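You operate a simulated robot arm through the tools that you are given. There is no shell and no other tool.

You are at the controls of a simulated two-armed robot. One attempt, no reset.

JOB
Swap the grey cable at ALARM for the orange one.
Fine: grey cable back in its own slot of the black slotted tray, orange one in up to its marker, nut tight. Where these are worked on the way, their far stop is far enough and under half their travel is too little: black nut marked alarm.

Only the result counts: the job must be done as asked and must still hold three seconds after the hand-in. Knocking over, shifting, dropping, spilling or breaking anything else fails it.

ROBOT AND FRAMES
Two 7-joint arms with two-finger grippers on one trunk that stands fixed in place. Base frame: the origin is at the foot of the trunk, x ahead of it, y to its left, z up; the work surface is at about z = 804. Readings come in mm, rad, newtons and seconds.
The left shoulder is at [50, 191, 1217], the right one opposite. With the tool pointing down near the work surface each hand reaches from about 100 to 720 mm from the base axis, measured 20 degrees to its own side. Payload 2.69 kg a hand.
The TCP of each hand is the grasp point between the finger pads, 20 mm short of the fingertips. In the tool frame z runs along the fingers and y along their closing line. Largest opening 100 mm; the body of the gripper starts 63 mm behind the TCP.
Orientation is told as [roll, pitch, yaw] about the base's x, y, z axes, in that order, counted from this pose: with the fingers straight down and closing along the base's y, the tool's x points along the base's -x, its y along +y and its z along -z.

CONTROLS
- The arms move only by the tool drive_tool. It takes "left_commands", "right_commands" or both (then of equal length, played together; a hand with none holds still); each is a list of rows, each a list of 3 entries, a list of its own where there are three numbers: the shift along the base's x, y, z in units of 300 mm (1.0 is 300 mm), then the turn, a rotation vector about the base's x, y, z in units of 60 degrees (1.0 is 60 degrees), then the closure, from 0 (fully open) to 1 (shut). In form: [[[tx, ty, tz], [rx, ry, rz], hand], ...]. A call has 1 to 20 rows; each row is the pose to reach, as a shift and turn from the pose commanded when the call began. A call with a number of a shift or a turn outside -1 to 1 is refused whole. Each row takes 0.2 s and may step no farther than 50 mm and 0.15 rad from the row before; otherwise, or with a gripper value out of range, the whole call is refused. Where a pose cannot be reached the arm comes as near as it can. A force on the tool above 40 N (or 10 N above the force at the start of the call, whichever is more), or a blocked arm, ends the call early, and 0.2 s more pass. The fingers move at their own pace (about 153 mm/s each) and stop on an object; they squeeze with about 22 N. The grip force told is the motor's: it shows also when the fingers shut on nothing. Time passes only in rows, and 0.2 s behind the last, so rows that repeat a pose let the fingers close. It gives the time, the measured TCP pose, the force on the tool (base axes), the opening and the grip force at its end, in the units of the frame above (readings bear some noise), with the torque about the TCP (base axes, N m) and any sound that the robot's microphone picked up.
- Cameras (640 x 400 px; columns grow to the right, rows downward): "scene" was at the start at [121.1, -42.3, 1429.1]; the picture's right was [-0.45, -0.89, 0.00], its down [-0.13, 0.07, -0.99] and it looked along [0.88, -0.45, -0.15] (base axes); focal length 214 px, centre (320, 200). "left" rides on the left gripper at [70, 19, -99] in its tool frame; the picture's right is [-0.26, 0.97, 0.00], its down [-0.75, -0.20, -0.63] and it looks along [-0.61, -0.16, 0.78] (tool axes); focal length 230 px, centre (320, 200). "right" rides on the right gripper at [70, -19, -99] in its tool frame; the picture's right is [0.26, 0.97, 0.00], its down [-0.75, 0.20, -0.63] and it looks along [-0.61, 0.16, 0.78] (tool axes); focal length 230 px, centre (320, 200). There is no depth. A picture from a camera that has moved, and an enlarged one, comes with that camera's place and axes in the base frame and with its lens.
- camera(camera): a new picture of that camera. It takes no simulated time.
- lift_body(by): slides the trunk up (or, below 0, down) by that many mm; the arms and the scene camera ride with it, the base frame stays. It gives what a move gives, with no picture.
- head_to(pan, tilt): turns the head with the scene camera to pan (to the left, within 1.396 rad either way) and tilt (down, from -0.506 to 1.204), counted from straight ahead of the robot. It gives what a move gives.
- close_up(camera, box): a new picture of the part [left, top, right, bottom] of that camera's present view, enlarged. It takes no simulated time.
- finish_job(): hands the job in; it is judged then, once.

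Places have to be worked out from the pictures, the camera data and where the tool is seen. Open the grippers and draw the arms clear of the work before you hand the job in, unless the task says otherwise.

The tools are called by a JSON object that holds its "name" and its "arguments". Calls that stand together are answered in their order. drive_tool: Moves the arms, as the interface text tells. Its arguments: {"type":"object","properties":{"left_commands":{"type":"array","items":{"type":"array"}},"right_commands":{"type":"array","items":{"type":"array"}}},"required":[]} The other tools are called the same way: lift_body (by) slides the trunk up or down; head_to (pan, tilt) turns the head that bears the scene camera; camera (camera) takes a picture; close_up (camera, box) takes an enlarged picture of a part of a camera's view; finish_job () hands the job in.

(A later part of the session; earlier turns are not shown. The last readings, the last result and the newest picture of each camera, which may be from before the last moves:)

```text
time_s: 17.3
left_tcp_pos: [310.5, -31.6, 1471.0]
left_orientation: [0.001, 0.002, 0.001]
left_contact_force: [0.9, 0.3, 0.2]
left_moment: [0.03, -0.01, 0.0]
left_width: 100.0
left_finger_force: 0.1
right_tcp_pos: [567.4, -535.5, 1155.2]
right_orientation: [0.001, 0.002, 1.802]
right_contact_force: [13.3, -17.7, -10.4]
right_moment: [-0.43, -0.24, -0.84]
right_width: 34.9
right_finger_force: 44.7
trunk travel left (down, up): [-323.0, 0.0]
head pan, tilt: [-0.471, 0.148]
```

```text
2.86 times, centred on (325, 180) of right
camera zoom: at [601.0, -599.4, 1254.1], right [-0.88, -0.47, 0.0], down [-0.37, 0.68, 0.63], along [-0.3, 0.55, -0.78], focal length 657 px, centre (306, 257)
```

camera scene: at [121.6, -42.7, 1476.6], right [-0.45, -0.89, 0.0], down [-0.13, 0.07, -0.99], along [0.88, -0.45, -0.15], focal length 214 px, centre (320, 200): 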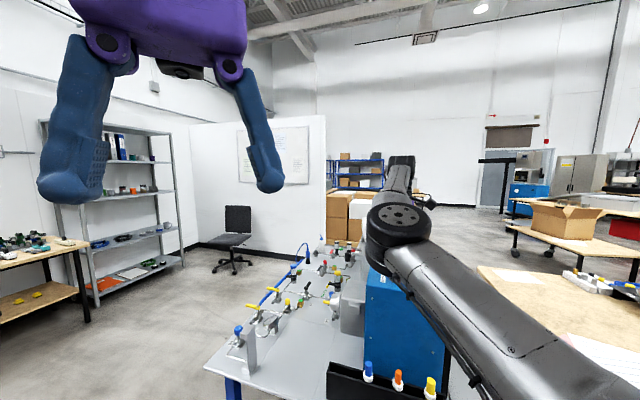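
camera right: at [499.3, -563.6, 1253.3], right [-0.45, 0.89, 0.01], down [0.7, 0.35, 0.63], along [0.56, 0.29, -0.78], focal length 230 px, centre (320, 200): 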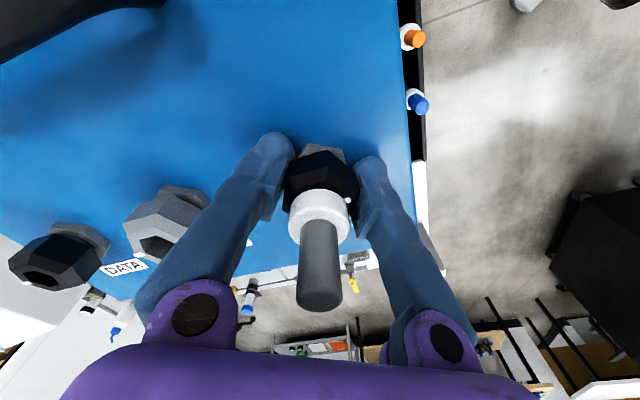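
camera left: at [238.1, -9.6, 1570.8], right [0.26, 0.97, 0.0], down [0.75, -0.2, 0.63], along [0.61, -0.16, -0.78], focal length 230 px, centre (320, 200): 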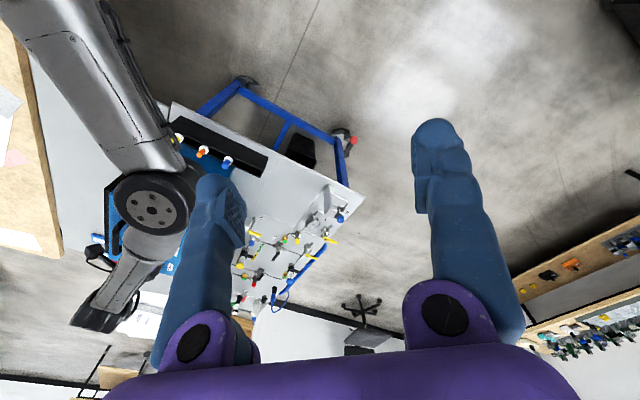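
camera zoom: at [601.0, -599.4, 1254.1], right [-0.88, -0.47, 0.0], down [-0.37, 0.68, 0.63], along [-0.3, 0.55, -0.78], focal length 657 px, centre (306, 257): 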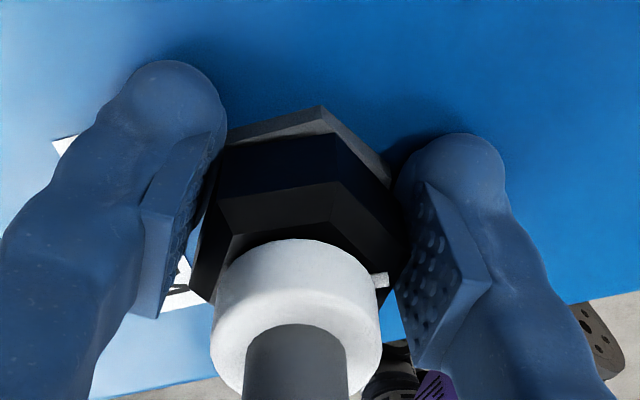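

Torque rose to 0.84 N m with a slip; the nut now stands at about 80–85° of turn. I regrip squarely and test whether it still moves.

{"name": "drive_tool", "arguments": {"right_commands": [[[0, 0, 0], [0, 0, 0], 0.5], [[0, 0, 0], [0, 0, 0], 0.1], [[0, 0, 0], [0, 0, -0.1], 0.2], [[0, 0, 0], [0, 0, -0.1], 0.6], [[0, 0, 0], [0, 0, -0.1], 1], [[0, 0, 0], [0, 0, -0.1], 1], [[0, 0, 0], [0, 0, -0.1], 1]]}}

{"name": "close_up", "arguments": {"camera": "right", "box": [250, 110, 400, 250]}}

{"name": "drive_tool", "arguments": {"right_commands": [[[0, 0, 0], [0, 0, 0.05], 1], [[0, 0, 0], [0, 0, 0.1], 1], [[0, 0, 0], [0, 0, 0.15], 1], [[0, 0, 0], [0, 0, 0.2], 1]]}}

{"name": "close_up", "arguments": {"camera": "right", "box": [250, 110, 400, 250]}}

```text
time_s: 18.9
left_tcp_pos: [308.0, -27.0, 1472.5]
left_orientation: [-0.001, 0.0, 0.002]
left_contact_force: [-0.7, 0.3, -0.2]
left_moment: [-0.03, -0.02, 0.01]
left_width: 100.2
left_finger_force: 0.0
right_tcp_pos: [566.5, -531.9, 1157.1]
right_orientation: [-0.003, 0.0, 1.701]
right_contact_force: [7.5, 1.5, 4.4]
right_moment: [0.44, -0.32, -0.08]
right_width: 34.1
right_finger_force: 45.2
trunk travel left (down, up): [-323.0, 0.0]
head pan, tilt: [-0.471, 0.148]
```

```text
2.86 times, centred on (325, 180) of right
camera zoom: at [592.7, -597.3, 1257.1], right [-0.93, -0.38, 0.0], down [-0.3, 0.72, 0.63], along [-0.24, 0.58, -0.78], focal length 657 px, centre (306, 257)
```

zoom: 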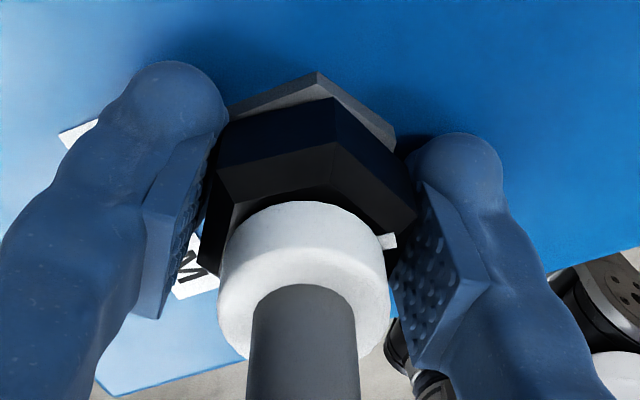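

```text
time_s: 19.9
left_tcp_pos: [308.6, -27.1, 1471.2]
left_orientation: [-0.004, 0.0, 0.001]
left_contact_force: [0.5, 0.2, 0.4]
left_moment: [0.02, 0.03, -0.01]
left_width: 99.9
left_finger_force: 0.2
right_tcp_pos: [566.3, -530.8, 1158.8]
right_orientation: [0.001, 0.003, 1.911]
right_contact_force: [17.3, -2.9, 16.0]
right_moment: [-0.08, -0.62, -0.23]
right_width: 34.5
right_finger_force: 44.6
trunk travel left (down, up): [-323.0, 0.0]
head pan, tilt: [-0.471, 0.148]
```

```text
2.86 times, centred on (325, 180) of right
camera zoom: at [606.2, -589.7, 1257.9], right [-0.82, -0.57, 0.0], down [-0.44, 0.64, 0.63], along [-0.35, 0.52, -0.78], focal length 657 px, centre (306, 257)
```

zoom: 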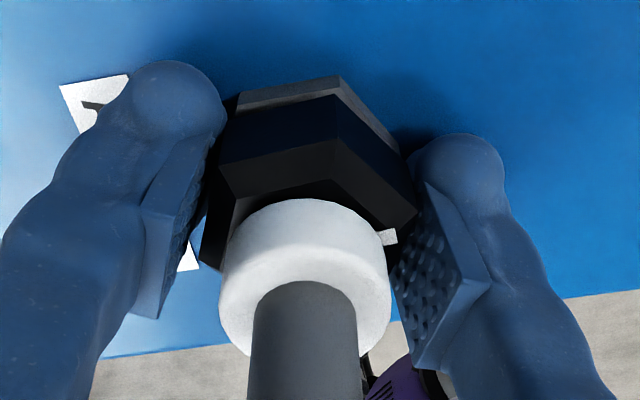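

The nut still follows; about 97° now. The hand is being lifted slightly, so I raise the command 3 mm and keep turning.

{"name": "drive_tool", "arguments": {"right_commands": [[[-0.005, 0, 0.006], [0, 0, 0.07], 1], [[-0.005, 0, 0.01], [0, 0, 0.15], 1], [[-0.005, 0, 0.01], [0, 0, 0.23], 1], [[-0.005, 0, 0.01], [0, 0, 0.31], 1]]}}

{"name": "close_up", "arguments": {"camera": "right", "box": [250, 110, 400, 250]}}

{"name": "camera", "arguments": {"camera": "scene"}}

```text
time_s: 20.9
left_tcp_pos: [309.2, -27.8, 1471.0]
left_orientation: [0.0, 0.001, 0.0]
left_contact_force: [0.3, 0.2, 0.1]
left_moment: [-0.03, -0.03, 0.01]
left_width: 99.9
left_finger_force: 0.0
right_tcp_pos: [565.1, -530.6, 1157.6]
right_orientation: [0.0, -0.002, 2.235]
right_contact_force: [22.0, -0.3, 2.9]
right_moment: [-0.54, -0.63, -0.02]
right_width: 34.6
right_finger_force: 45.1
trunk travel left (down, up): [-323.0, 0.0]
head pan, tilt: [-0.471, 0.148]
```

```text
2.86 times, centred on (325, 180) of right
camera zoom: at [623.4, -573.9, 1257.5], right [-0.6, -0.8, 0.0], down [-0.62, 0.47, 0.63], along [-0.5, 0.38, -0.78], focal length 657 px, centre (306, 257)
```

zoom: 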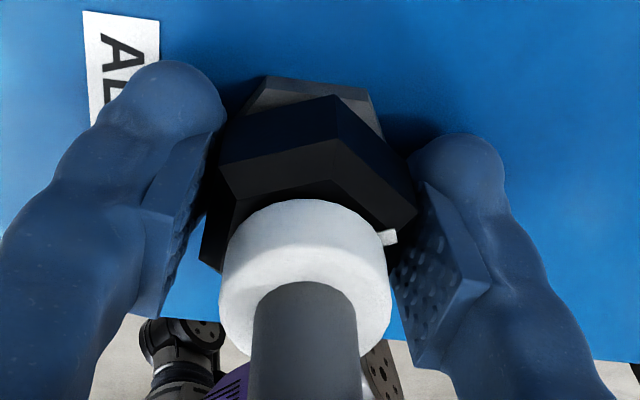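

```text
taken
camera scene: at [124.2, -42.0, 1476.3], right [-0.45, -0.89, 0.0], down [-0.13, 0.07, -0.99], along [0.88, -0.45, -0.15], focal length 214 px, centre (320, 200)
```

scene: 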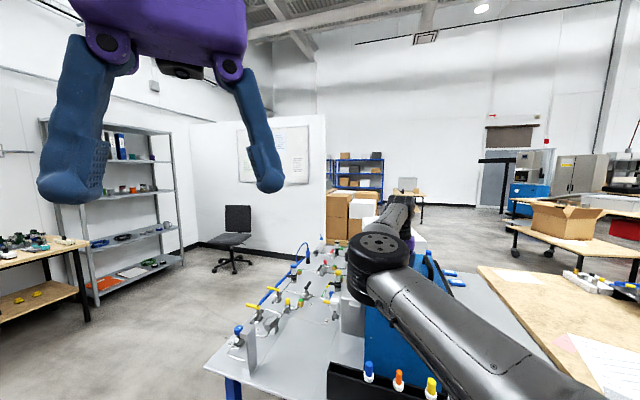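

It keeps turning freely (about 115° so far). I go on.

{"name": "drive_tool", "arguments": {"right_commands": [[[-0.01, 0, 0], [0, 0, 0.08], 1], [[-0.015, 0, 0], [0, 0, 0.16], 1], [[-0.015, 0, 0], [0, 0, 0.24], 1], [[-0.015, 0, 0], [0, 0, 0.32], 1], [[-0.015, 0, 0], [0, 0, 0.4], 1]]}}

{"name": "close_up", "arguments": {"camera": "right", "box": [250, 110, 400, 250]}}

```text
time_s: 21.5
left_tcp_pos: [309.5, -29.4, 1470.9]
left_orientation: [-0.002, 0.001, 0.002]
left_contact_force: [-1.0, 0.0, -0.1]
left_moment: [0.09, -0.05, -0.01]
left_width: 100.1
left_finger_force: 0.0
right_tcp_pos: [566.2, -529.4, 1159.5]
right_orientation: [-0.01, 0.008, 2.392]
right_contact_force: [17.0, -1.2, -4.5]
right_moment: [-0.59, -0.96, 0.01]
right_width: 34.9
right_finger_force: 45.2
trunk travel left (down, up): [-323.0, 0.0]
head pan, tilt: [-0.471, 0.148]
stopped in row 3 (right hand): the force on the tool passed its limit at 41 N (the readings are from after the stop); the commanded pose is now the measured one
```

```text
2.86 times, centred on (325, 180) of right
camera zoom: at [627.6, -564.1, 1259.0], right [-0.47, -0.88, -0.01], down [-0.7, 0.36, 0.62], along [-0.55, 0.3, -0.78], focal length 657 px, centre (306, 257)
```

zoom: 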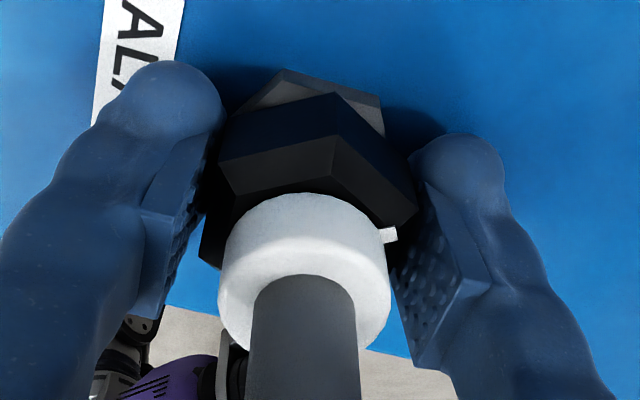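

I shifted the wrong way and side load stopped the move at 41 N. I release to unload and check nut and axis.

{"name": "drive_tool", "arguments": {"right_commands": [[[0, 0, 0], [0, 0, 0], 0.5], [[0, 0, 0], [0, 0, 0], 0.1], [[0, 0, 0], [0, 0, 0], 0], [[0, 0, 0], [0, 0, 0], 0]]}}

{"name": "close_up", "arguments": {"camera": "right", "box": [250, 110, 400, 250]}}

{"name": "camera", "arguments": {"camera": "right"}}

```text
time_s: 22.5
left_tcp_pos: [307.0, -28.1, 1471.4]
left_orientation: [-0.002, 0.0, 0.001]
left_contact_force: [-0.4, 1.1, 0.2]
left_moment: [-0.02, 0.01, 0.02]
left_width: 100.4
left_finger_force: 0.1
right_tcp_pos: [561.4, -530.5, 1160.0]
right_orientation: [-0.005, 0.007, 2.387]
right_contact_force: [-0.3, 0.5, 0.6]
right_moment: [-0.01, -0.01, 0.06]
right_width: 100.1
right_finger_force: 0.1
trunk travel left (down, up): [-323.0, 0.0]
head pan, tilt: [-0.471, 0.148]
```

```text
2.86 times, centred on (325, 180) of right
camera zoom: at [624.0, -564.6, 1260.5], right [-0.47, -0.88, 0.0], down [-0.69, 0.37, 0.62], along [-0.55, 0.3, -0.78], focal length 657 px, centre (306, 257)
```

zoom: 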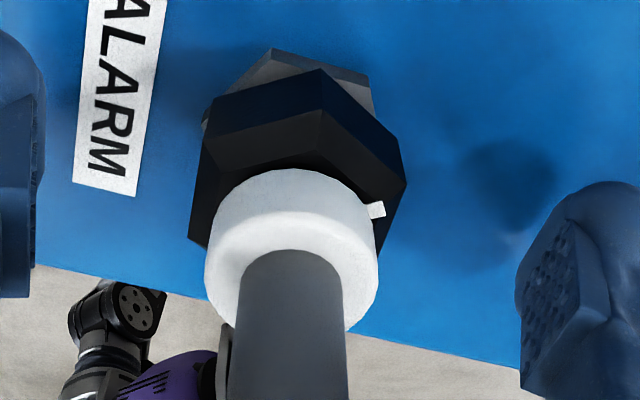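

```text
taken
camera right: at [624.0, -564.6, 1260.5], right [-0.47, -0.88, 0.0], down [-0.69, 0.37, 0.62], along [-0.55, 0.3, -0.78], focal length 230 px, centre (320, 200)
```

right: 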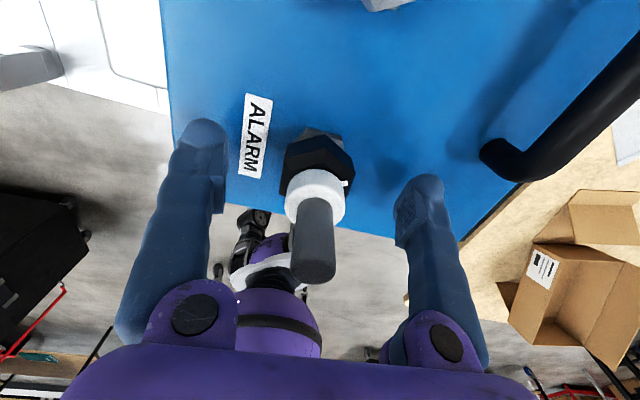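

The nut has turned roughly 120° with no stop yet; the axis reads (566.5, -531). I rotate the open hand back 120° around the nut for another stroke.

{"name": "drive_tool", "arguments": {"right_commands": [[[0.016, -0.002, -0.005], [0, 0, -0.1], 0], [[0.016, -0.002, -0.01], [0, 0, -0.23], 0], [[0.016, -0.002, -0.01], [0, 0, -0.36], 0], [[0.016, -0.002, -0.01], [0, 0, -0.49], 0], [[0.016, -0.002, -0.01], [0, 0, -0.62], 0], [[0.016, -0.002, -0.01], [0, 0, -0.75], 0], [[0.016, -0.002, -0.01], [0, 0, -0.88], 0], [[0.016, -0.002, -0.01], [0, 0, -1.0], 0]]}}

{"name": "drive_tool", "arguments": {"right_commands": [[[0, 0, 0], [0, 0, -0.13], 0], [[0, 0, 0], [0, 0, -0.26], 0], [[0, 0, 0], [0, 0, -0.39], 0], [[0, 0, 0], [0, 0, -0.52], 0], [[0, 0, 0], [0, 0, -0.65], 0], [[0, 0, 0], [0, 0, -0.78], 0], [[0, 0, 0], [0, 0, -0.91], 0], [[0, 0, 0], [0, 0, -1.0], 0]]}}

{"name": "close_up", "arguments": {"camera": "right", "box": [250, 110, 400, 250]}}

```text
time_s: 24.3
left_tcp_pos: [306.4, -27.2, 1471.4]
left_orientation: [-0.003, -0.002, 0.002]
left_contact_force: [1.1, 0.4, 0.8]
left_moment: [-0.01, -0.02, 0.02]
left_width: 100.3
left_finger_force: 0.0
right_tcp_pos: [565.7, -531.0, 1158.6]
right_orientation: [-0.006, 0.006, 1.338]
right_contact_force: [-0.8, 0.6, 0.2]
right_moment: [-0.04, 0.02, -0.02]
right_width: 99.9
right_finger_force: 0.0
trunk travel left (down, up): [-323.0, 0.0]
head pan, tilt: [-0.471, 0.148]
```

```text
time_s: 26.1
left_tcp_pos: [307.4, -27.2, 1472.5]
left_orientation: [-0.002, -0.003, 0.002]
left_contact_force: [-0.8, 0.3, 0.1]
left_moment: [0.0, -0.02, 0.0]
left_width: 99.8
left_finger_force: 0.1
right_tcp_pos: [565.2, -530.8, 1156.8]
right_orientation: [-0.007, 0.009, 0.292]
right_contact_force: [0.8, 0.2, 0.2]
right_moment: [-0.02, 0.02, -0.02]
right_width: 100.0
right_finger_force: 0.0
trunk travel left (down, up): [-323.0, 0.0]
head pan, tilt: [-0.471, 0.148]
```

```text
2.86 times, centred on (325, 180) of right
camera zoom: at [504.5, -568.1, 1258.1], right [-0.52, 0.85, 0.0], down [0.66, 0.41, 0.62], along [0.53, 0.32, -0.78], focal length 657 px, centre (306, 257)
```

zoom: 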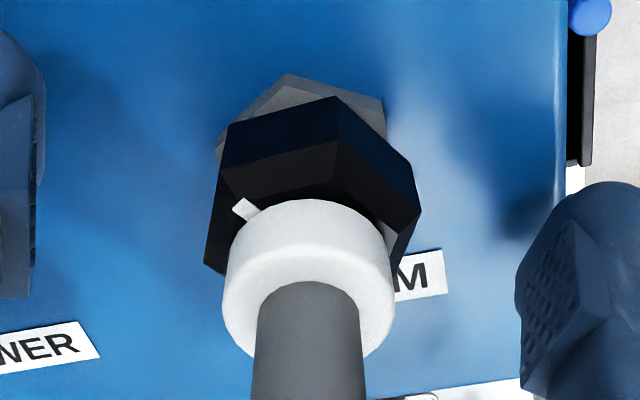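

The mark shows about 127° turned. I regrip here and turn another stroke, watching side forces.

{"name": "drive_tool", "arguments": {"right_commands": [[[0.002, 0, 0], [0, 0, -0.03], 0.3], [[0.002, 0, 0], [0, 0, -0.03], 0.65], [[0.002, 0, 0], [0, 0, -0.03], 1], [[0.002, 0, 0], [0, 0, -0.03], 1], [[0.002, 0, 0], [0, 0, 0.03], 1], [[0.002, 0, 0], [0, 0, 0.1], 1], [[0.002, 0, 0], [0, 0, 0.17], 1], [[0.002, 0, 0], [0, 0, 0.24], 1]]}}

{"name": "close_up", "arguments": {"camera": "right", "box": [250, 110, 400, 250]}}

```text
time_s: 27.9
left_tcp_pos: [307.5, -27.5, 1472.9]
left_orientation: [-0.004, -0.001, 0.002]
left_contact_force: [0.3, 0.5, -0.3]
left_moment: [-0.01, 0.06, -0.01]
left_width: 100.0
left_finger_force: 0.0
right_tcp_pos: [566.9, -528.9, 1159.2]
right_orientation: [-0.008, 0.007, 0.546]
right_contact_force: [-1.9, 6.7, -2.4]
right_moment: [0.14, 0.11, -0.05]
right_width: 34.7
right_finger_force: 45.3
trunk travel left (down, up): [-323.0, 0.0]
head pan, tilt: [-0.471, 0.148]
```

```text
2.86 times, centred on (325, 180) of right
camera zoom: at [516.6, -581.1, 1258.1], right [-0.72, 0.69, 0.0], down [0.54, 0.57, 0.62], along [0.43, 0.45, -0.78], focal length 657 px, centre (306, 257)
```

zoom: 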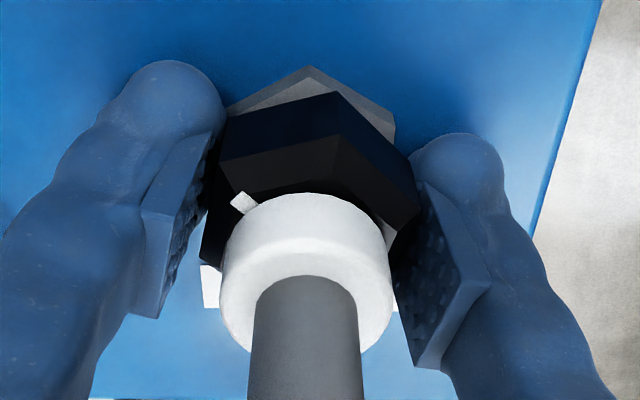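

Following well with hardly any torque. I continue the stroke.

{"name": "drive_tool", "arguments": {"right_commands": [[[0, 0.002, 0], [0, 0, 0.1], 1], [[0, 0.002, 0], [0, 0, 0.2], 1], [[0, 0.002, 0], [0, 0, 0.3], 1], [[0, 0.002, 0], [0, 0, 0.4], 1], [[0, 0.002, 0], [0, 0, 0.5], 1], [[0, 0.002, 0], [0, 0, 0.6], 1]]}}

{"name": "close_up", "arguments": {"camera": "right", "box": [250, 110, 400, 250]}}

```text
time_s: 29.3
left_tcp_pos: [306.5, -26.0, 1471.8]
left_orientation: [-0.004, -0.002, 0.002]
left_contact_force: [0.0, 0.7, 1.0]
left_moment: [0.03, -0.01, -0.02]
left_width: 100.2
left_finger_force: 0.2
right_tcp_pos: [565.3, -528.2, 1158.4]
right_orientation: [-0.005, 0.007, 1.179]
right_contact_force: [-5.0, 6.9, -3.1]
right_moment: [0.05, 0.08, -0.01]
right_width: 34.6
right_finger_force: 45.5
trunk travel left (down, up): [-323.0, 0.0]
head pan, tilt: [-0.471, 0.148]
```

```text
2.86 times, centred on (325, 180) of right
camera zoom: at [555.8, -600.2, 1258.5], right [-0.99, 0.13, 0.0], down [0.1, 0.78, 0.62], along [0.09, 0.62, -0.78], focal length 657 px, centre (306, 257)
```

zoom: 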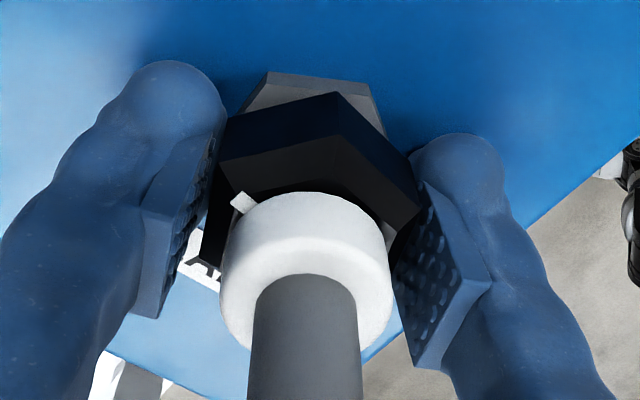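

Still free, about 180° now. On to the end of this stroke.

{"name": "drive_tool", "arguments": {"right_commands": [[[0, 0.002, 0], [0, 0, 0.12], 1], [[0, 0.002, 0], [0, 0, 0.24], 1], [[0, 0.002, 0], [0, 0, 0.36], 1], [[0, 0.002, 0], [0, 0, 0.48], 1], [[0, 0.002, 0], [0, 0, 0.6], 1], [[0, 0.002, 0], [0, 0, 0.72], 1], [[0, 0.002, 0], [0, 0, 0.84], 1], [[0, 0.002, 0], [0, 0, 0.96], 1]]}}

{"name": "close_up", "arguments": {"camera": "right", "box": [250, 110, 400, 250]}}

```text
time_s: 31.1
left_tcp_pos: [308.4, -30.1, 1470.8]
left_orientation: [0.002, 0.0, 0.001]
left_contact_force: [-0.6, 0.1, 0.2]
left_moment: [0.02, 0.01, 0.0]
left_width: 100.1
left_finger_force: 0.1
right_tcp_pos: [567.7, -532.0, 1155.2]
right_orientation: [-0.006, 0.002, 2.182]
right_contact_force: [-8.6, -3.7, -23.2]
right_moment: [-0.15, 0.14, -0.52]
right_width: 35.9
right_finger_force: 44.8
trunk travel left (down, up): [-323.0, 0.0]
head pan, tilt: [-0.471, 0.148]
```

```text
2.86 times, centred on (325, 180) of right
camera zoom: at [621.6, -579.0, 1254.2], right [-0.64, -0.76, 0.0], down [-0.6, 0.5, 0.63], along [-0.48, 0.41, -0.78], focal length 657 px, centre (306, 257)
```

zoom: 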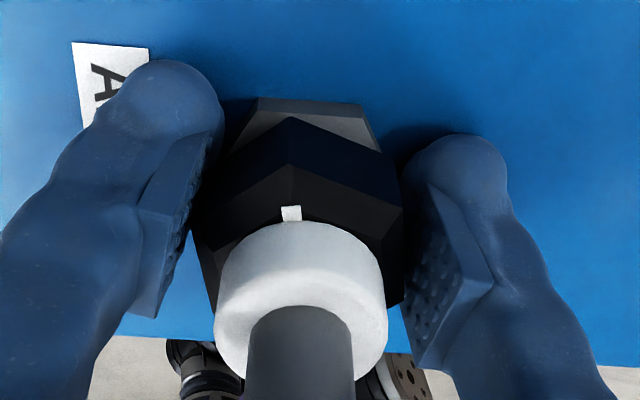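

The nut slipped in the jaws near the end: its mark stands at about 195° of turn, so this may be the stop. I regrip squarely (yaw 1.54) and test again.

{"name": "drive_tool", "arguments": {"right_commands": [[[0, 0, 0.005], [0, 0, 0], 0.5], [[0, 0, 0.005], [0, 0, 0], 0.1], [[0, 0, 0.008], [0, 0, -0.13], 0], [[0, 0, 0.008], [0, 0, -0.26], 0], [[0, 0, 0.008], [0, 0, -0.39], 0], [[0, 0, 0.008], [0, 0, -0.52], 0], [[0, 0, 0.008], [0, 0, -0.615], 0], [[0, 0, 0.008], [0, 0, -0.615], 0]]}}

{"name": "close_up", "arguments": {"camera": "right", "box": [250, 110, 400, 250]}}

```text
time_s: 32.9
left_tcp_pos: [307.3, -28.2, 1472.0]
left_orientation: [-0.003, -0.001, 0.003]
left_contact_force: [0.3, 0.2, -0.7]
left_moment: [-0.04, 0.02, -0.02]
left_width: 99.8
left_finger_force: 0.0
right_tcp_pos: [566.2, -529.3, 1159.3]
right_orientation: [-0.008, 0.006, 1.533]
right_contact_force: [-0.3, 0.3, 0.5]
right_moment: [-0.01, -0.01, 0.0]
right_width: 100.0
right_finger_force: 0.0
trunk travel left (down, up): [-323.0, 0.0]
head pan, tilt: [-0.471, 0.148]
```

```text
2.86 times, centred on (325, 180) of right
camera zoom: at [581.8, -599.4, 1260.0], right [-0.98, -0.22, 0.0], down [-0.18, 0.76, 0.62], along [-0.13, 0.61, -0.78], focal length 657 px, centre (306, 257)
```

zoom: 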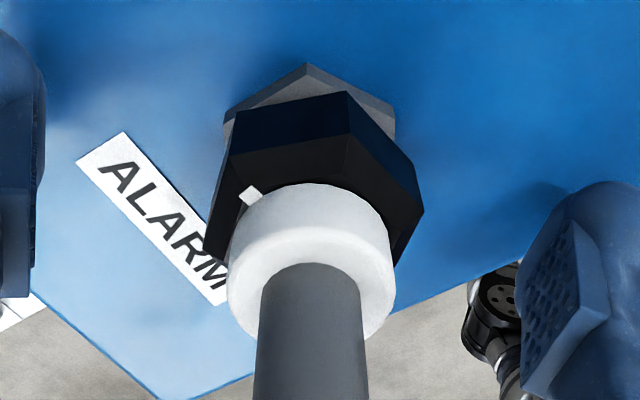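

{"name": "drive_tool", "arguments": {"right_commands": [[[0, -0.003, 0], [0, 0, -0.08], 0.3], [[0, -0.003, 0], [0, 0, -0.08], 0.65], [[0, -0.003, 0], [0, 0, -0.08], 1], [[0, -0.003, 0], [0, 0, -0.08], 1], [[0, -0.003, 0], [0, 0, -0.08], 1]]}}

{"name": "drive_tool", "arguments": {"right_commands": [[[0, 0, 0], [0, 0, 0.06], 1], [[0, 0, 0], [0, 0, 0.12], 1], [[0, 0, 0], [0, 0, 0.18], 1], [[0, 0, 0], [0, 0, 0.24], 1]]}}

{"name": "close_up", "arguments": {"camera": "right", "box": [250, 110, 400, 250]}}

```text
time_s: 34.1
left_tcp_pos: [306.6, -27.4, 1473.3]
left_orientation: [-0.002, 0.0, 0.0]
left_contact_force: [0.0, -0.5, -1.2]
left_moment: [-0.01, -0.05, -0.01]
left_width: 100.0
left_finger_force: 0.0
right_tcp_pos: [565.8, -530.3, 1161.5]
right_orientation: [-0.005, 0.006, 1.452]
right_contact_force: [-6.1, 2.8, -3.7]
right_moment: [0.04, 0.14, 0.01]
right_width: 34.6
right_finger_force: 45.1
trunk travel left (down, up): [-323.0, 0.0]
head pan, tilt: [-0.471, 0.148]
```

```text
time_s: 35.1
left_tcp_pos: [305.7, -29.3, 1471.8]
left_orientation: [-0.001, -0.002, 0.002]
left_contact_force: [0.0, -0.3, 0.1]
left_moment: [-0.01, 0.0, 0.01]
left_width: 99.9
left_finger_force: 0.0
right_tcp_pos: [566.2, -533.1, 1160.8]
right_orientation: [-0.008, 0.009, 1.699]
right_contact_force: [-4.1, -8.7, -1.0]
right_moment: [-0.38, 0.09, -1.44]
right_width: 37.9
right_finger_force: 44.7
trunk travel left (down, up): [-323.0, 0.0]
head pan, tilt: [-0.471, 0.148]
```

```text
2.86 times, centred on (325, 180) of right
camera zoom: at [592.4, -599.3, 1260.6], right [-0.93, -0.38, 0.0], down [-0.3, 0.72, 0.62], along [-0.23, 0.58, -0.78], focal length 657 px, centre (306, 257)
```

zoom: 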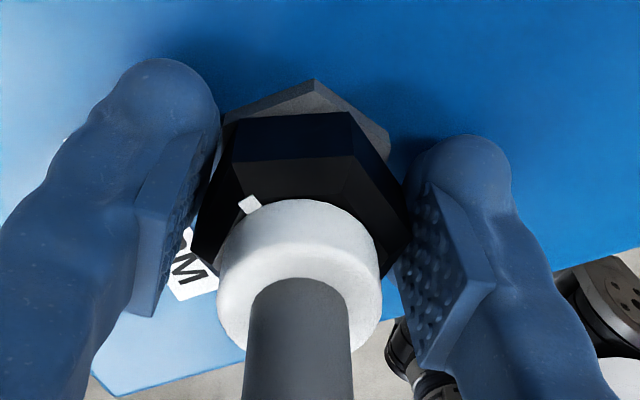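

Torque climbed to 1.44 N m and the mark stayed put, so the far stop (about 200°) is reached and the nut is fully loose. I open, rise to the cable's handle and turn the hand back towards yaw 0.

{"name": "drive_tool", "arguments": {"right_commands": [[[0, 0.004, 0], [0, 0, -0.05], 0.5], [[0, 0.006, 0], [0, 0, -0.1], 0.1], [[0, 0.008, 0.05], [0, 0, -0.2], 0], [[0, 0.008, 0.1], [0, 0, -0.3], 0], [[0, 0.008, 0.155], [0, 0, -0.4], 0], [[0, 0.008, 0.155], [0, 0, -0.52], 0], [[0, 0.008, 0.155], [0, 0, -0.64], 0], [[0, 0.008, 0.155], [0, 0, -0.76], 0], [[0, 0.008, 0.155], [0, 0, -0.88], 0], [[0, 0.008, 0.155], [0, 0, -1.0], 0]]}}

{"name": "drive_tool", "arguments": {"right_commands": [[[0, 0, 0], [0.001, -0.002, -0.12], 0], [[0, 0, 0], [0.002, -0.004, -0.24], 0], [[0, 0, 0], [0.003, -0.006, -0.36], 0], [[0, 0, 0], [0.004, -0.007, -0.48], 0], [[0, 0, 0], [0.005, -0.007, -0.6], 0], [[0, 0, 0], [0.005, -0.007, -0.6], 0]]}}

{"name": "camera", "arguments": {"camera": "right"}}

{"name": "close_up", "arguments": {"camera": "right", "box": [250, 110, 400, 250]}}

```text
time_s: 37.3
left_tcp_pos: [306.8, -28.1, 1471.8]
left_orientation: [-0.001, 0.0, 0.001]
left_contact_force: [0.6, 0.1, 0.0]
left_moment: [0.01, -0.01, 0.01]
left_width: 99.9
left_finger_force: 0.0
right_tcp_pos: [566.2, -528.9, 1207.0]
right_orientation: [-0.006, 0.007, 0.654]
right_contact_force: [0.6, -0.1, 0.0]
right_moment: [0.01, 0.02, -0.02]
right_width: 100.0
right_finger_force: 0.0
trunk travel left (down, up): [-323.0, 0.0]
head pan, tilt: [-0.471, 0.148]
```

```text
time_s: 38.7
left_tcp_pos: [306.5, -27.1, 1472.1]
left_orientation: [-0.002, -0.002, 0.0]
left_contact_force: [-0.3, 0.9, 0.2]
left_moment: [0.01, 0.01, 0.02]
left_width: 100.1
left_finger_force: 0.0
right_tcp_pos: [565.5, -527.7, 1206.8]
right_orientation: [-0.003, -0.001, 0.024]
right_contact_force: [-0.3, -0.8, 0.6]
right_moment: [-0.04, 0.01, 0.0]
right_width: 99.9
right_finger_force: 0.0
trunk travel left (down, up): [-323.0, 0.0]
head pan, tilt: [-0.471, 0.148]
```

```text
taken
camera right: at [496.8, -548.2, 1306.4], right [-0.28, 0.96, 0.0], down [0.74, 0.22, 0.63], along [0.61, 0.17, -0.78], focal length 230 px, centre (320, 200)
```

right: 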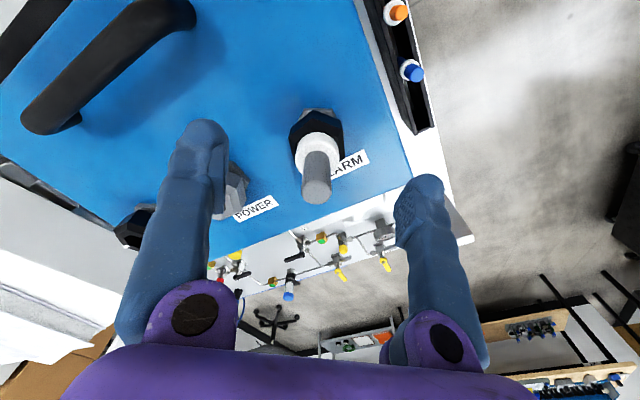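

```text
2.86 times, centred on (325, 180) of right
camera zoom: at [496.8, -548.2, 1306.4], right [-0.28, 0.96, 0.0], down [0.74, 0.22, 0.63], along [0.61, 0.17, -0.78], focal length 657 px, centre (306, 257)
```

zoom: 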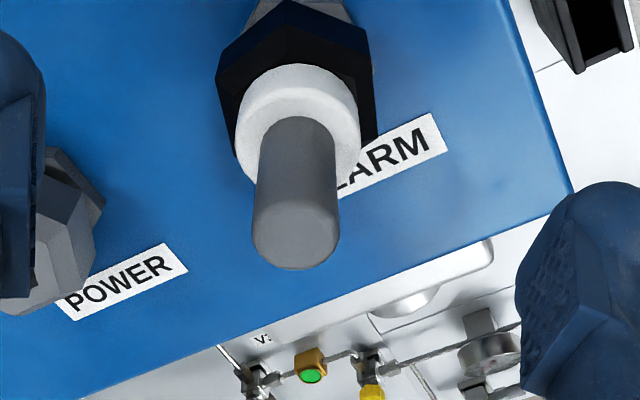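

The cable axis is at (565.5, -531). I shift 3 mm, set TCP z ≈ 1209 so the tips stay above the collar, and close on the grey handle.

{"name": "drive_tool", "arguments": {"right_commands": [[[0, -0.011, 0.008], [0.003, 0, -0.02], 0.3], [[0, -0.011, 0.008], [0.003, 0, -0.02], 0.6], [[0, -0.011, 0.008], [0.003, 0, -0.02], 1], [[0, -0.011, 0.008], [0.003, 0, -0.02], 1], [[0, -0.011, 0.008], [0.003, 0, -0.02], 1]]}}

{"name": "close_up", "arguments": {"camera": "right", "box": [250, 90, 400, 260]}}

```text
time_s: 39.9
left_tcp_pos: [307.7, -27.1, 1471.7]
left_orientation: [-0.002, 0.0, 0.001]
left_contact_force: [0.4, -0.2, 0.1]
left_moment: [0.0, -0.01, 0.01]
left_width: 99.7
left_finger_force: 0.1
right_tcp_pos: [566.4, -531.1, 1210.1]
right_orientation: [0.0, -0.002, 0.005]
right_contact_force: [0.1, 0.1, -0.6]
right_moment: [-0.01, 0.01, -0.02]
right_width: 14.0
right_finger_force: 22.1
trunk travel left (down, up): [-323.0, 0.0]
head pan, tilt: [-0.471, 0.148]
```

```text
2.35 times, centred on (325, 175) of right
camera zoom: at [496.7, -550.4, 1308.6], right [-0.26, 0.96, 0.0], down [0.75, 0.2, 0.63], along [0.61, 0.17, -0.78], focal length 541 px, centre (308, 259)
```

zoom: 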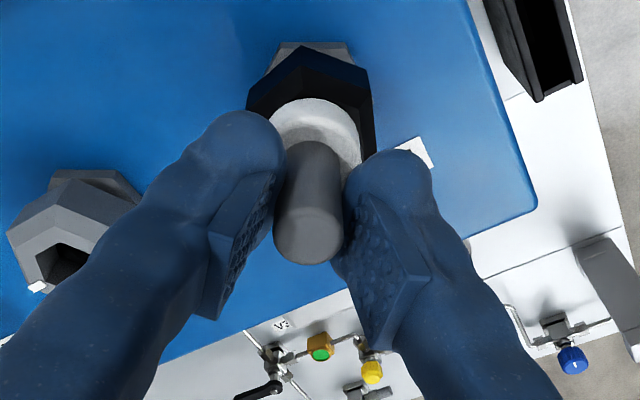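

A firm grip at 14.0 mm. I pull straight up slowly.

{"name": "drive_tool", "arguments": {"right_commands": [[[0, 0, 0.02], [0, 0, 0], 1], [[0, 0, 0.05], [0, 0, 0], 1], [[0, 0, 0.1], [0, 0, 0], 1], [[0, 0, 0.16], [0, 0, 0], 1]]}}

{"name": "camera", "arguments": {"camera": "right"}}

```text
time_s: 40.9
left_tcp_pos: [306.9, -27.1, 1471.2]
left_orientation: [-0.003, -0.001, 0.002]
left_contact_force: [-0.9, -0.4, -0.3]
left_moment: [-0.01, 0.0, -0.03]
left_width: 99.8
left_finger_force: 0.0
right_tcp_pos: [567.6, -531.4, 1259.1]
right_orientation: [-0.002, -0.006, 0.004]
right_contact_force: [-0.2, 0.4, -0.3]
right_moment: [-0.01, 0.01, -0.02]
right_width: 14.1
right_finger_force: 22.5
trunk travel left (down, up): [-323.0, 0.0]
head pan, tilt: [-0.471, 0.148]
```

```text
taken
camera right: at [496.7, -550.7, 1357.3], right [-0.26, 0.96, 0.0], down [0.75, 0.2, 0.63], along [0.61, 0.16, -0.78], focal length 230 px, centre (320, 200)
```

right: 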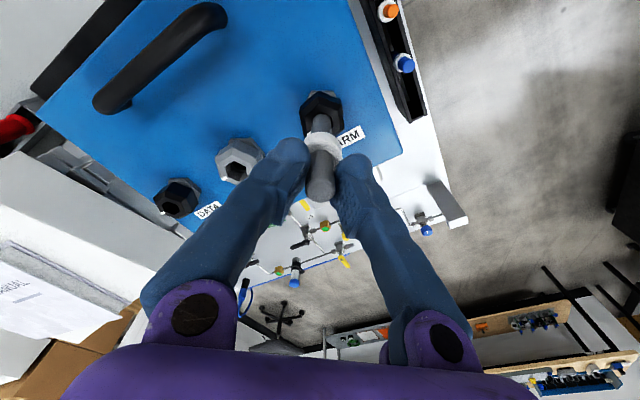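

It slides out easily with no force. I keep lifting until the tail is clear.

{"name": "drive_tool", "arguments": {"right_commands": [[[0, 0, 0.08], [0, 0, 0], 1], [[0, 0, 0.16], [0, 0, 0], 1], [[0, 0, 0.24], [0, 0, 0], 1]]}}

{"name": "camera", "arguments": {"camera": "right"}}

{"name": "close_up", "arguments": {"camera": "right", "box": [270, 60, 380, 230]}}

{"name": "close_up", "arguments": {"camera": "scene", "box": [320, 180, 480, 400]}}

```text
time_s: 41.7
left_tcp_pos: [306.1, -28.8, 1472.4]
left_orientation: [-0.002, -0.002, 0.003]
left_contact_force: [-0.3, -0.3, 0.9]
left_moment: [0.03, -0.04, 0.02]
left_width: 100.2
left_finger_force: 0.0
right_tcp_pos: [567.2, -530.8, 1330.1]
right_orientation: [0.001, -0.001, 0.006]
right_contact_force: [0.6, -1.1, -0.7]
right_moment: [-0.04, -0.01, 0.01]
right_width: 14.1
right_finger_force: 22.2
trunk travel left (down, up): [-323.0, 0.0]
head pan, tilt: [-0.471, 0.148]
```

```text
taken
camera right: at [496.5, -550.5, 1429.2], right [-0.26, 0.96, 0.0], down [0.75, 0.2, 0.63], along [0.61, 0.17, -0.78], focal length 230 px, centre (320, 200)
```

right: 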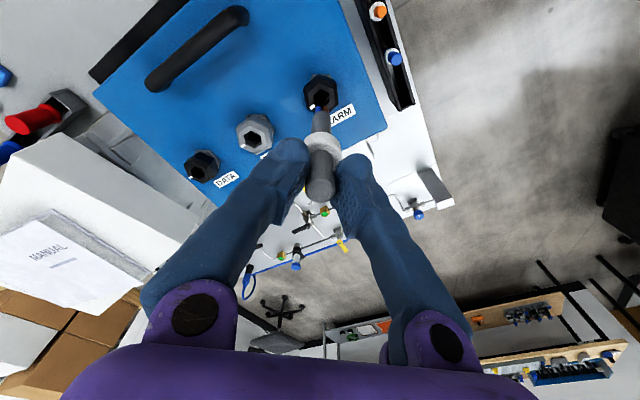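

```text
2.35 times, centred on (325, 145) of right
camera zoom: at [496.5, -550.5, 1429.2], right [-0.26, 0.96, 0.0], down [0.75, 0.2, 0.63], along [0.61, 0.17, -0.78], focal length 541 px, centre (308, 329)
```

zoom: 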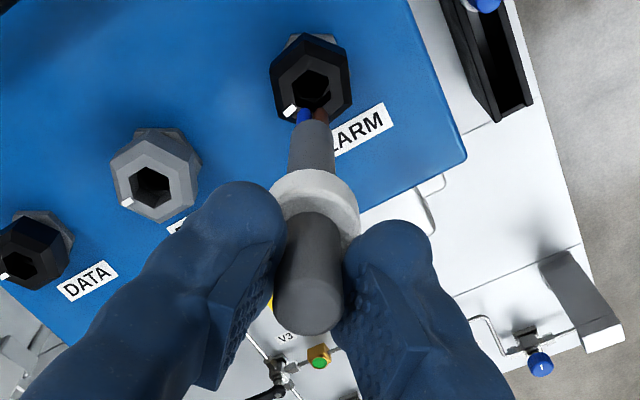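

```text
1.82 times, centred on (400, 290) of scene
camera zoom: at [120.4, -42.6, 1476.7], right [-0.45, -0.89, 0.0], down [-0.13, 0.07, -0.99], along [0.88, -0.45, -0.15], focal length 390 px, centre (174, 36)
```

zoom: 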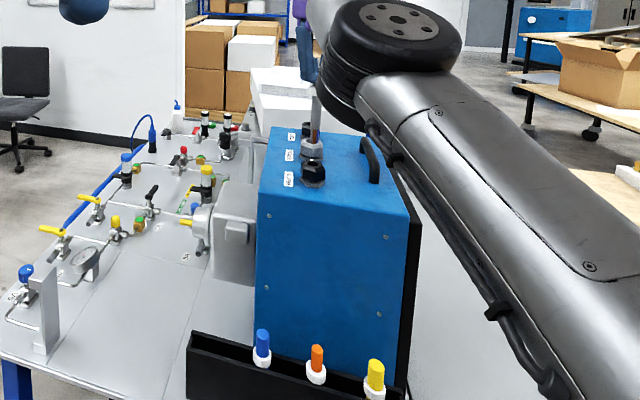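

The grey cable is out: white collar and a tail ending in wires about 140 mm below the TCP. I carry it high over to the tray's free end, turning the hand to yaw −45° so the fingers open along the tray.

{"name": "drive_tool", "arguments": {"right_commands": [[[0, 0.1, 0.02], [0, 0, -0.12], 1], [[0, 0.2, 0.02], [0, 0, -0.25], 1], [[0, 0.3, 0.02], [0, 0, -0.38], 1], [[0, 0.4, 0.02], [0, 0, -0.51], 1], [[0, 0.5, 0.02], [0, 0, -0.64], 1], [[0, 0.57, 0.02], [0, 0, -0.755], 1], [[0, 0.57, 0.02], [0, 0, -0.755], 1]]}}

{"name": "camera", "arguments": {"camera": "right"}}

{"name": "camera", "arguments": {"camera": "scene"}}

```text
time_s: 43.3
left_tcp_pos: [307.2, -28.8, 1471.2]
left_orientation: [0.0, -0.001, 0.003]
left_contact_force: [-0.6, -0.3, 0.3]
left_moment: [-0.02, 0.0, 0.02]
left_width: 100.1
left_finger_force: 0.1
right_tcp_pos: [531.4, -373.7, 1320.5]
right_orientation: [-0.001, -0.004, -0.784]
right_contact_force: [0.4, -0.8, -0.3]
right_moment: [0.04, 0.05, -0.02]
right_width: 14.1
right_finger_force: 22.0
right hand out of reach, approached as far as the arm can: row 5, 6, 7
trunk travel left (down, up): [-323.0, 0.0]
head pan, tilt: [-0.471, 0.148]
```

```text
taken
camera right: at [468.7, -336.5, 1419.5], right [0.5, 0.87, 0.0], down [0.67, -0.39, 0.63], along [0.55, -0.32, -0.77], focal length 230 px, centre (320, 200)
```

right: 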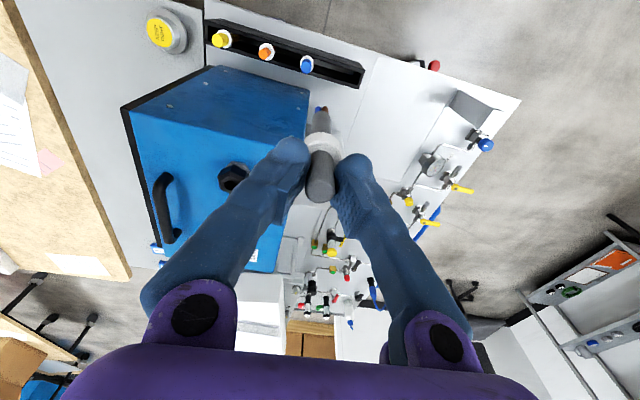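

```text
taken
camera scene: at [121.6, -42.9, 1476.6], right [-0.45, -0.89, 0.0], down [-0.13, 0.07, -0.99], along [0.88, -0.45, -0.15], focal length 214 px, centre (320, 200)
```

scene: 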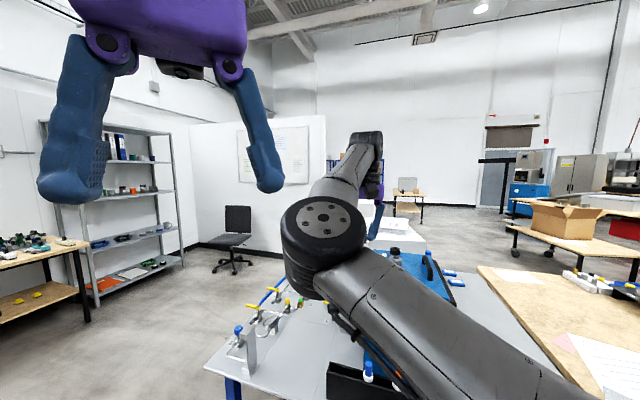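

The arm can't go farther at this height; that should ease lower down. I zoom on the tray from this new viewpoint.

{"name": "close_up", "arguments": {"camera": "right", "box": [200, 10, 380, 120]}}

{"name": "close_up", "arguments": {"camera": "right", "box": [280, 90, 360, 210]}}

```text
3.56 times, centred on (290, 65) of right
camera zoom: at [468.7, -336.5, 1419.5], right [0.5, 0.87, 0.0], down [0.67, -0.39, 0.63], along [0.55, -0.32, -0.77], focal length 818 px, centre (427, 680)
```

zoom: 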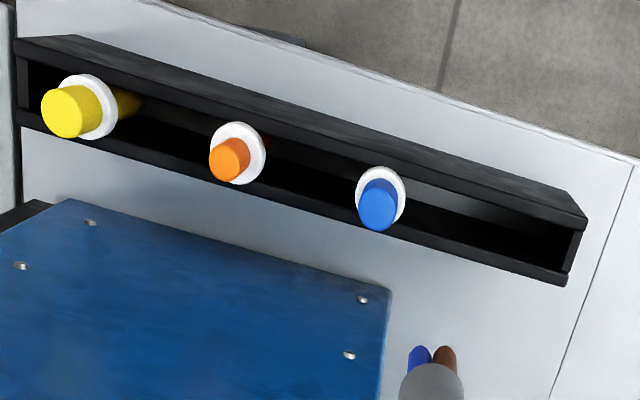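

```text
3.33 times, centred on (320, 150) of right
camera zoom: at [468.7, -336.5, 1419.5], right [0.5, 0.87, 0.0], down [0.67, -0.39, 0.63], along [0.55, -0.32, -0.77], focal length 767 px, centre (320, 367)
```

zoom: 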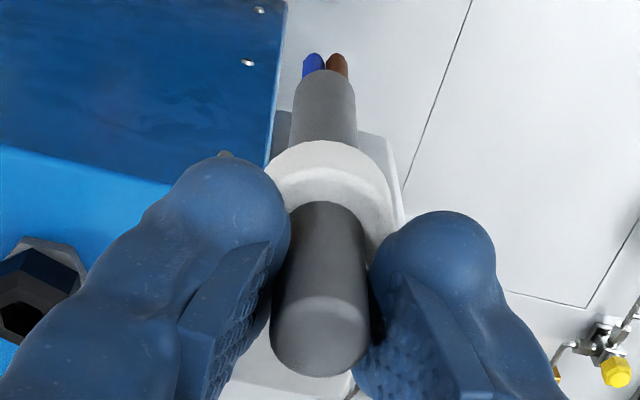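

{"name": "close_up", "arguments": {"camera": "scene", "box": [320, 330, 420, 400]}}

{"name": "close_up", "arguments": {"camera": "left", "box": [150, 90, 300, 200]}}

```text
5.71 times, centred on (370, 365) of scene
camera zoom: at [121.6, -42.9, 1476.6], right [-0.45, -0.89, 0.0], down [-0.13, 0.07, -0.99], along [0.88, -0.45, -0.15], focal length 1226 px, centre (34, -743)
```

zoom: 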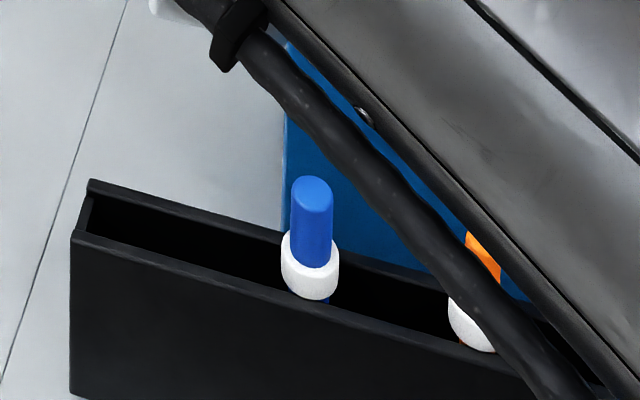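

```text
3.64 times, centred on (225, 145) of left
camera zoom: at [239.0, -10.4, 1570.6], right [0.26, 0.97, 0.0], down [0.75, -0.2, 0.63], along [0.61, -0.16, -0.78], focal length 837 px, centre (666, 400)
```

zoom: 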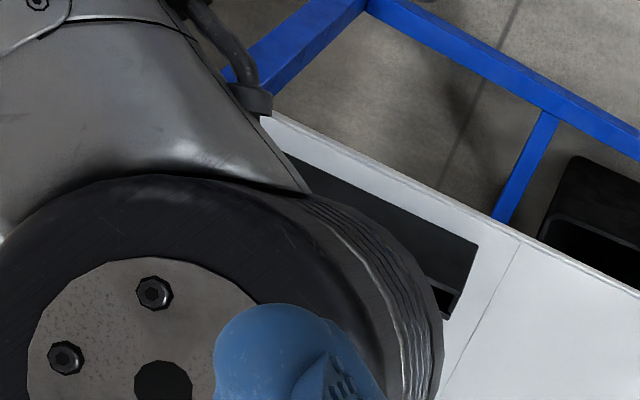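

The scene view shows the blue cable standing in the tray with its collar just above the rim. I lower the grey cable to z ≈ 1100 (its tail still well above the tray) and move over the free end.

{"name": "drive_tool", "arguments": {"right_commands": [[[0, 0, -0.15], [0, 0, 0], 1], [[0, 0, -0.3], [0, 0, 0], 1], [[0, 0, -0.45], [0, 0, 0], 1], [[0, 0, -0.6], [0, 0, 0], 1], [[0, 0, -0.7], [0, 0, 0], 1], [[0.06, 0.035, -0.7], [0, 0, 0], 1], [[0.12, 0.07, -0.7], [0, 0, 0], 1], [[0.12, 0.07, -0.7], [0, 0, 0], 1]]}}

{"name": "camera", "arguments": {"camera": "right"}}

{"name": "close_up", "arguments": {"camera": "right", "box": [180, 0, 380, 200]}}

{"name": "camera", "arguments": {"camera": "scene"}}

```text
time_s: 45.1
left_tcp_pos: [307.1, -26.3, 1471.6]
left_orientation: [-0.002, -0.001, 0.002]
left_contact_force: [0.5, -1.3, 0.4]
left_moment: [-0.01, 0.02, 0.01]
left_width: 99.8
left_finger_force: 0.0
right_tcp_pos: [551.6, -370.1, 1112.2]
right_orientation: [0.001, -0.001, -0.781]
right_contact_force: [-0.3, 0.8, -1.0]
right_moment: [-0.01, 0.03, 0.01]
right_width: 14.3
right_finger_force: 22.6
right hand out of reach, approached as far as the arm can: row 2, 3, 4, 6, 7, 8
trunk travel left (down, up): [-323.0, 0.0]
head pan, tilt: [-0.471, 0.148]
```

```text
taken
camera right: at [489.0, -333.5, 1212.5], right [0.5, 0.87, 0.0], down [0.67, -0.39, 0.63], along [0.55, -0.32, -0.78], focal length 230 px, centre (320, 200)
```

right: 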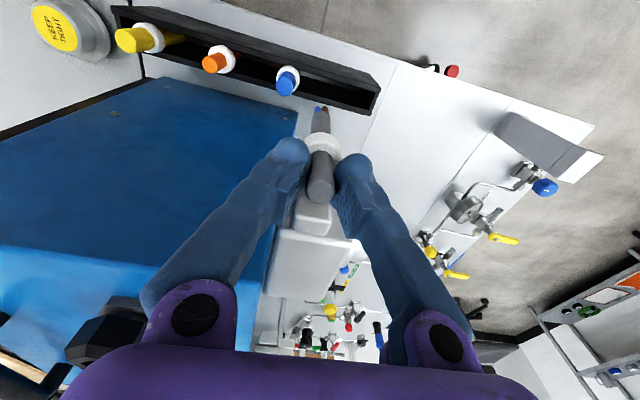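

```text
2.00 times, centred on (280, 100) of right
camera zoom: at [489.0, -333.5, 1212.5], right [0.5, 0.87, 0.0], down [0.67, -0.39, 0.63], along [0.55, -0.32, -0.78], focal length 460 px, centre (400, 400)
```

zoom: 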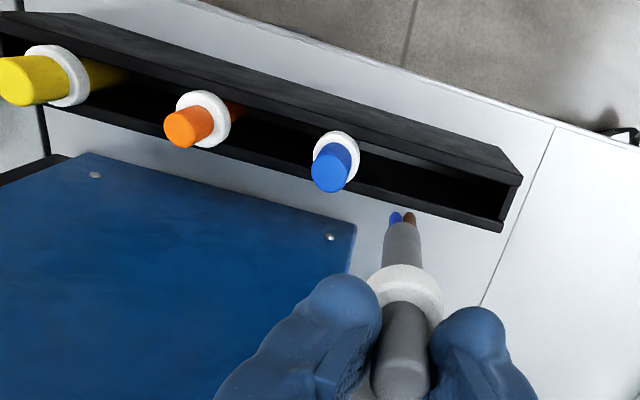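

```text
taken
camera scene: at [121.2, -42.2, 1476.7], right [-0.45, -0.89, 0.0], down [-0.13, 0.07, -0.99], along [0.88, -0.45, -0.15], focal length 214 px, centre (320, 200)
```

scene: 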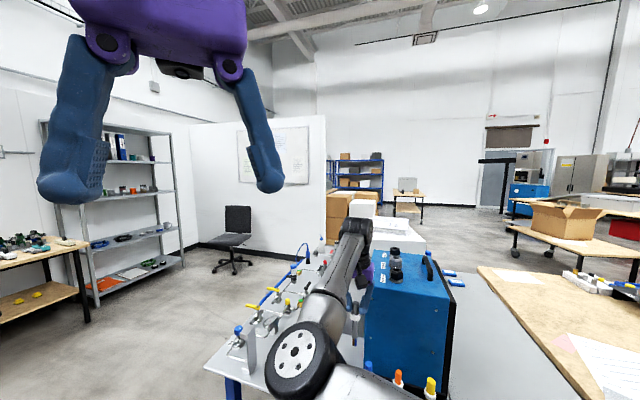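

I'm at (552, -370, 1112); I suspect a wrist limit that eases lower down. I descend to about 1068 (tail end ≈ 936, still above the rim) and try the sideways step there.

{"name": "drive_tool", "arguments": {"right_commands": [[[0, 0, -0.07], [0, 0, 0], 1], [[0, 0, -0.145], [0, 0, 0], 1], [[0.03, 0.03, -0.145], [0, 0, 0], 1], [[0.055, 0.055, -0.145], [0, 0, 0], 1], [[0.055, 0.055, -0.145], [0, 0, 0], 1]]}}

{"name": "close_up", "arguments": {"camera": "right", "box": [200, 20, 400, 200]}}

{"name": "camera", "arguments": {"camera": "scene"}}

```text
time_s: 46.3
left_tcp_pos: [307.2, -27.3, 1471.8]
left_orientation: [0.0, -0.002, 0.001]
left_contact_force: [-0.2, 1.2, -0.4]
left_moment: [0.01, 0.01, 0.0]
left_width: 99.9
left_finger_force: 0.0
right_tcp_pos: [555.6, -376.8, 1072.8]
right_orientation: [-0.001, -0.001, -0.782]
right_contact_force: [-0.7, -0.1, -1.2]
right_moment: [-0.01, -0.03, -0.02]
right_width: 14.0
right_finger_force: 22.2
right hand out of reach, approached as far as the arm can: row 2, 3, 4, 5
trunk travel left (down, up): [-323.0, 0.0]
head pan, tilt: [-0.471, 0.148]
```

```text
2.22 times, centred on (300, 110) of right
camera zoom: at [492.3, -341.5, 1172.5], right [0.5, 0.87, 0.0], down [0.67, -0.39, 0.63], along [0.55, -0.31, -0.78], focal length 511 px, centre (364, 400)
```

zoom: 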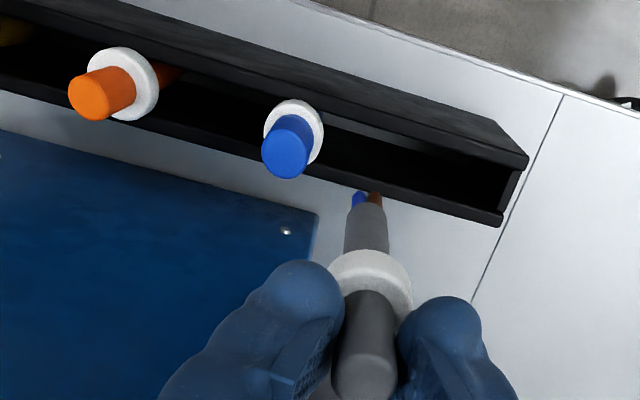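

```text
taken
camera scene: at [121.0, -42.4, 1476.7], right [-0.45, -0.89, 0.0], down [-0.13, 0.07, -0.99], along [0.88, -0.45, -0.15], focal length 214 px, centre (320, 200)
```

scene: 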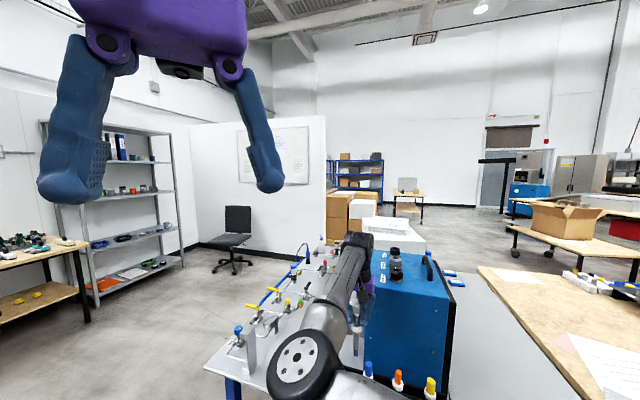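

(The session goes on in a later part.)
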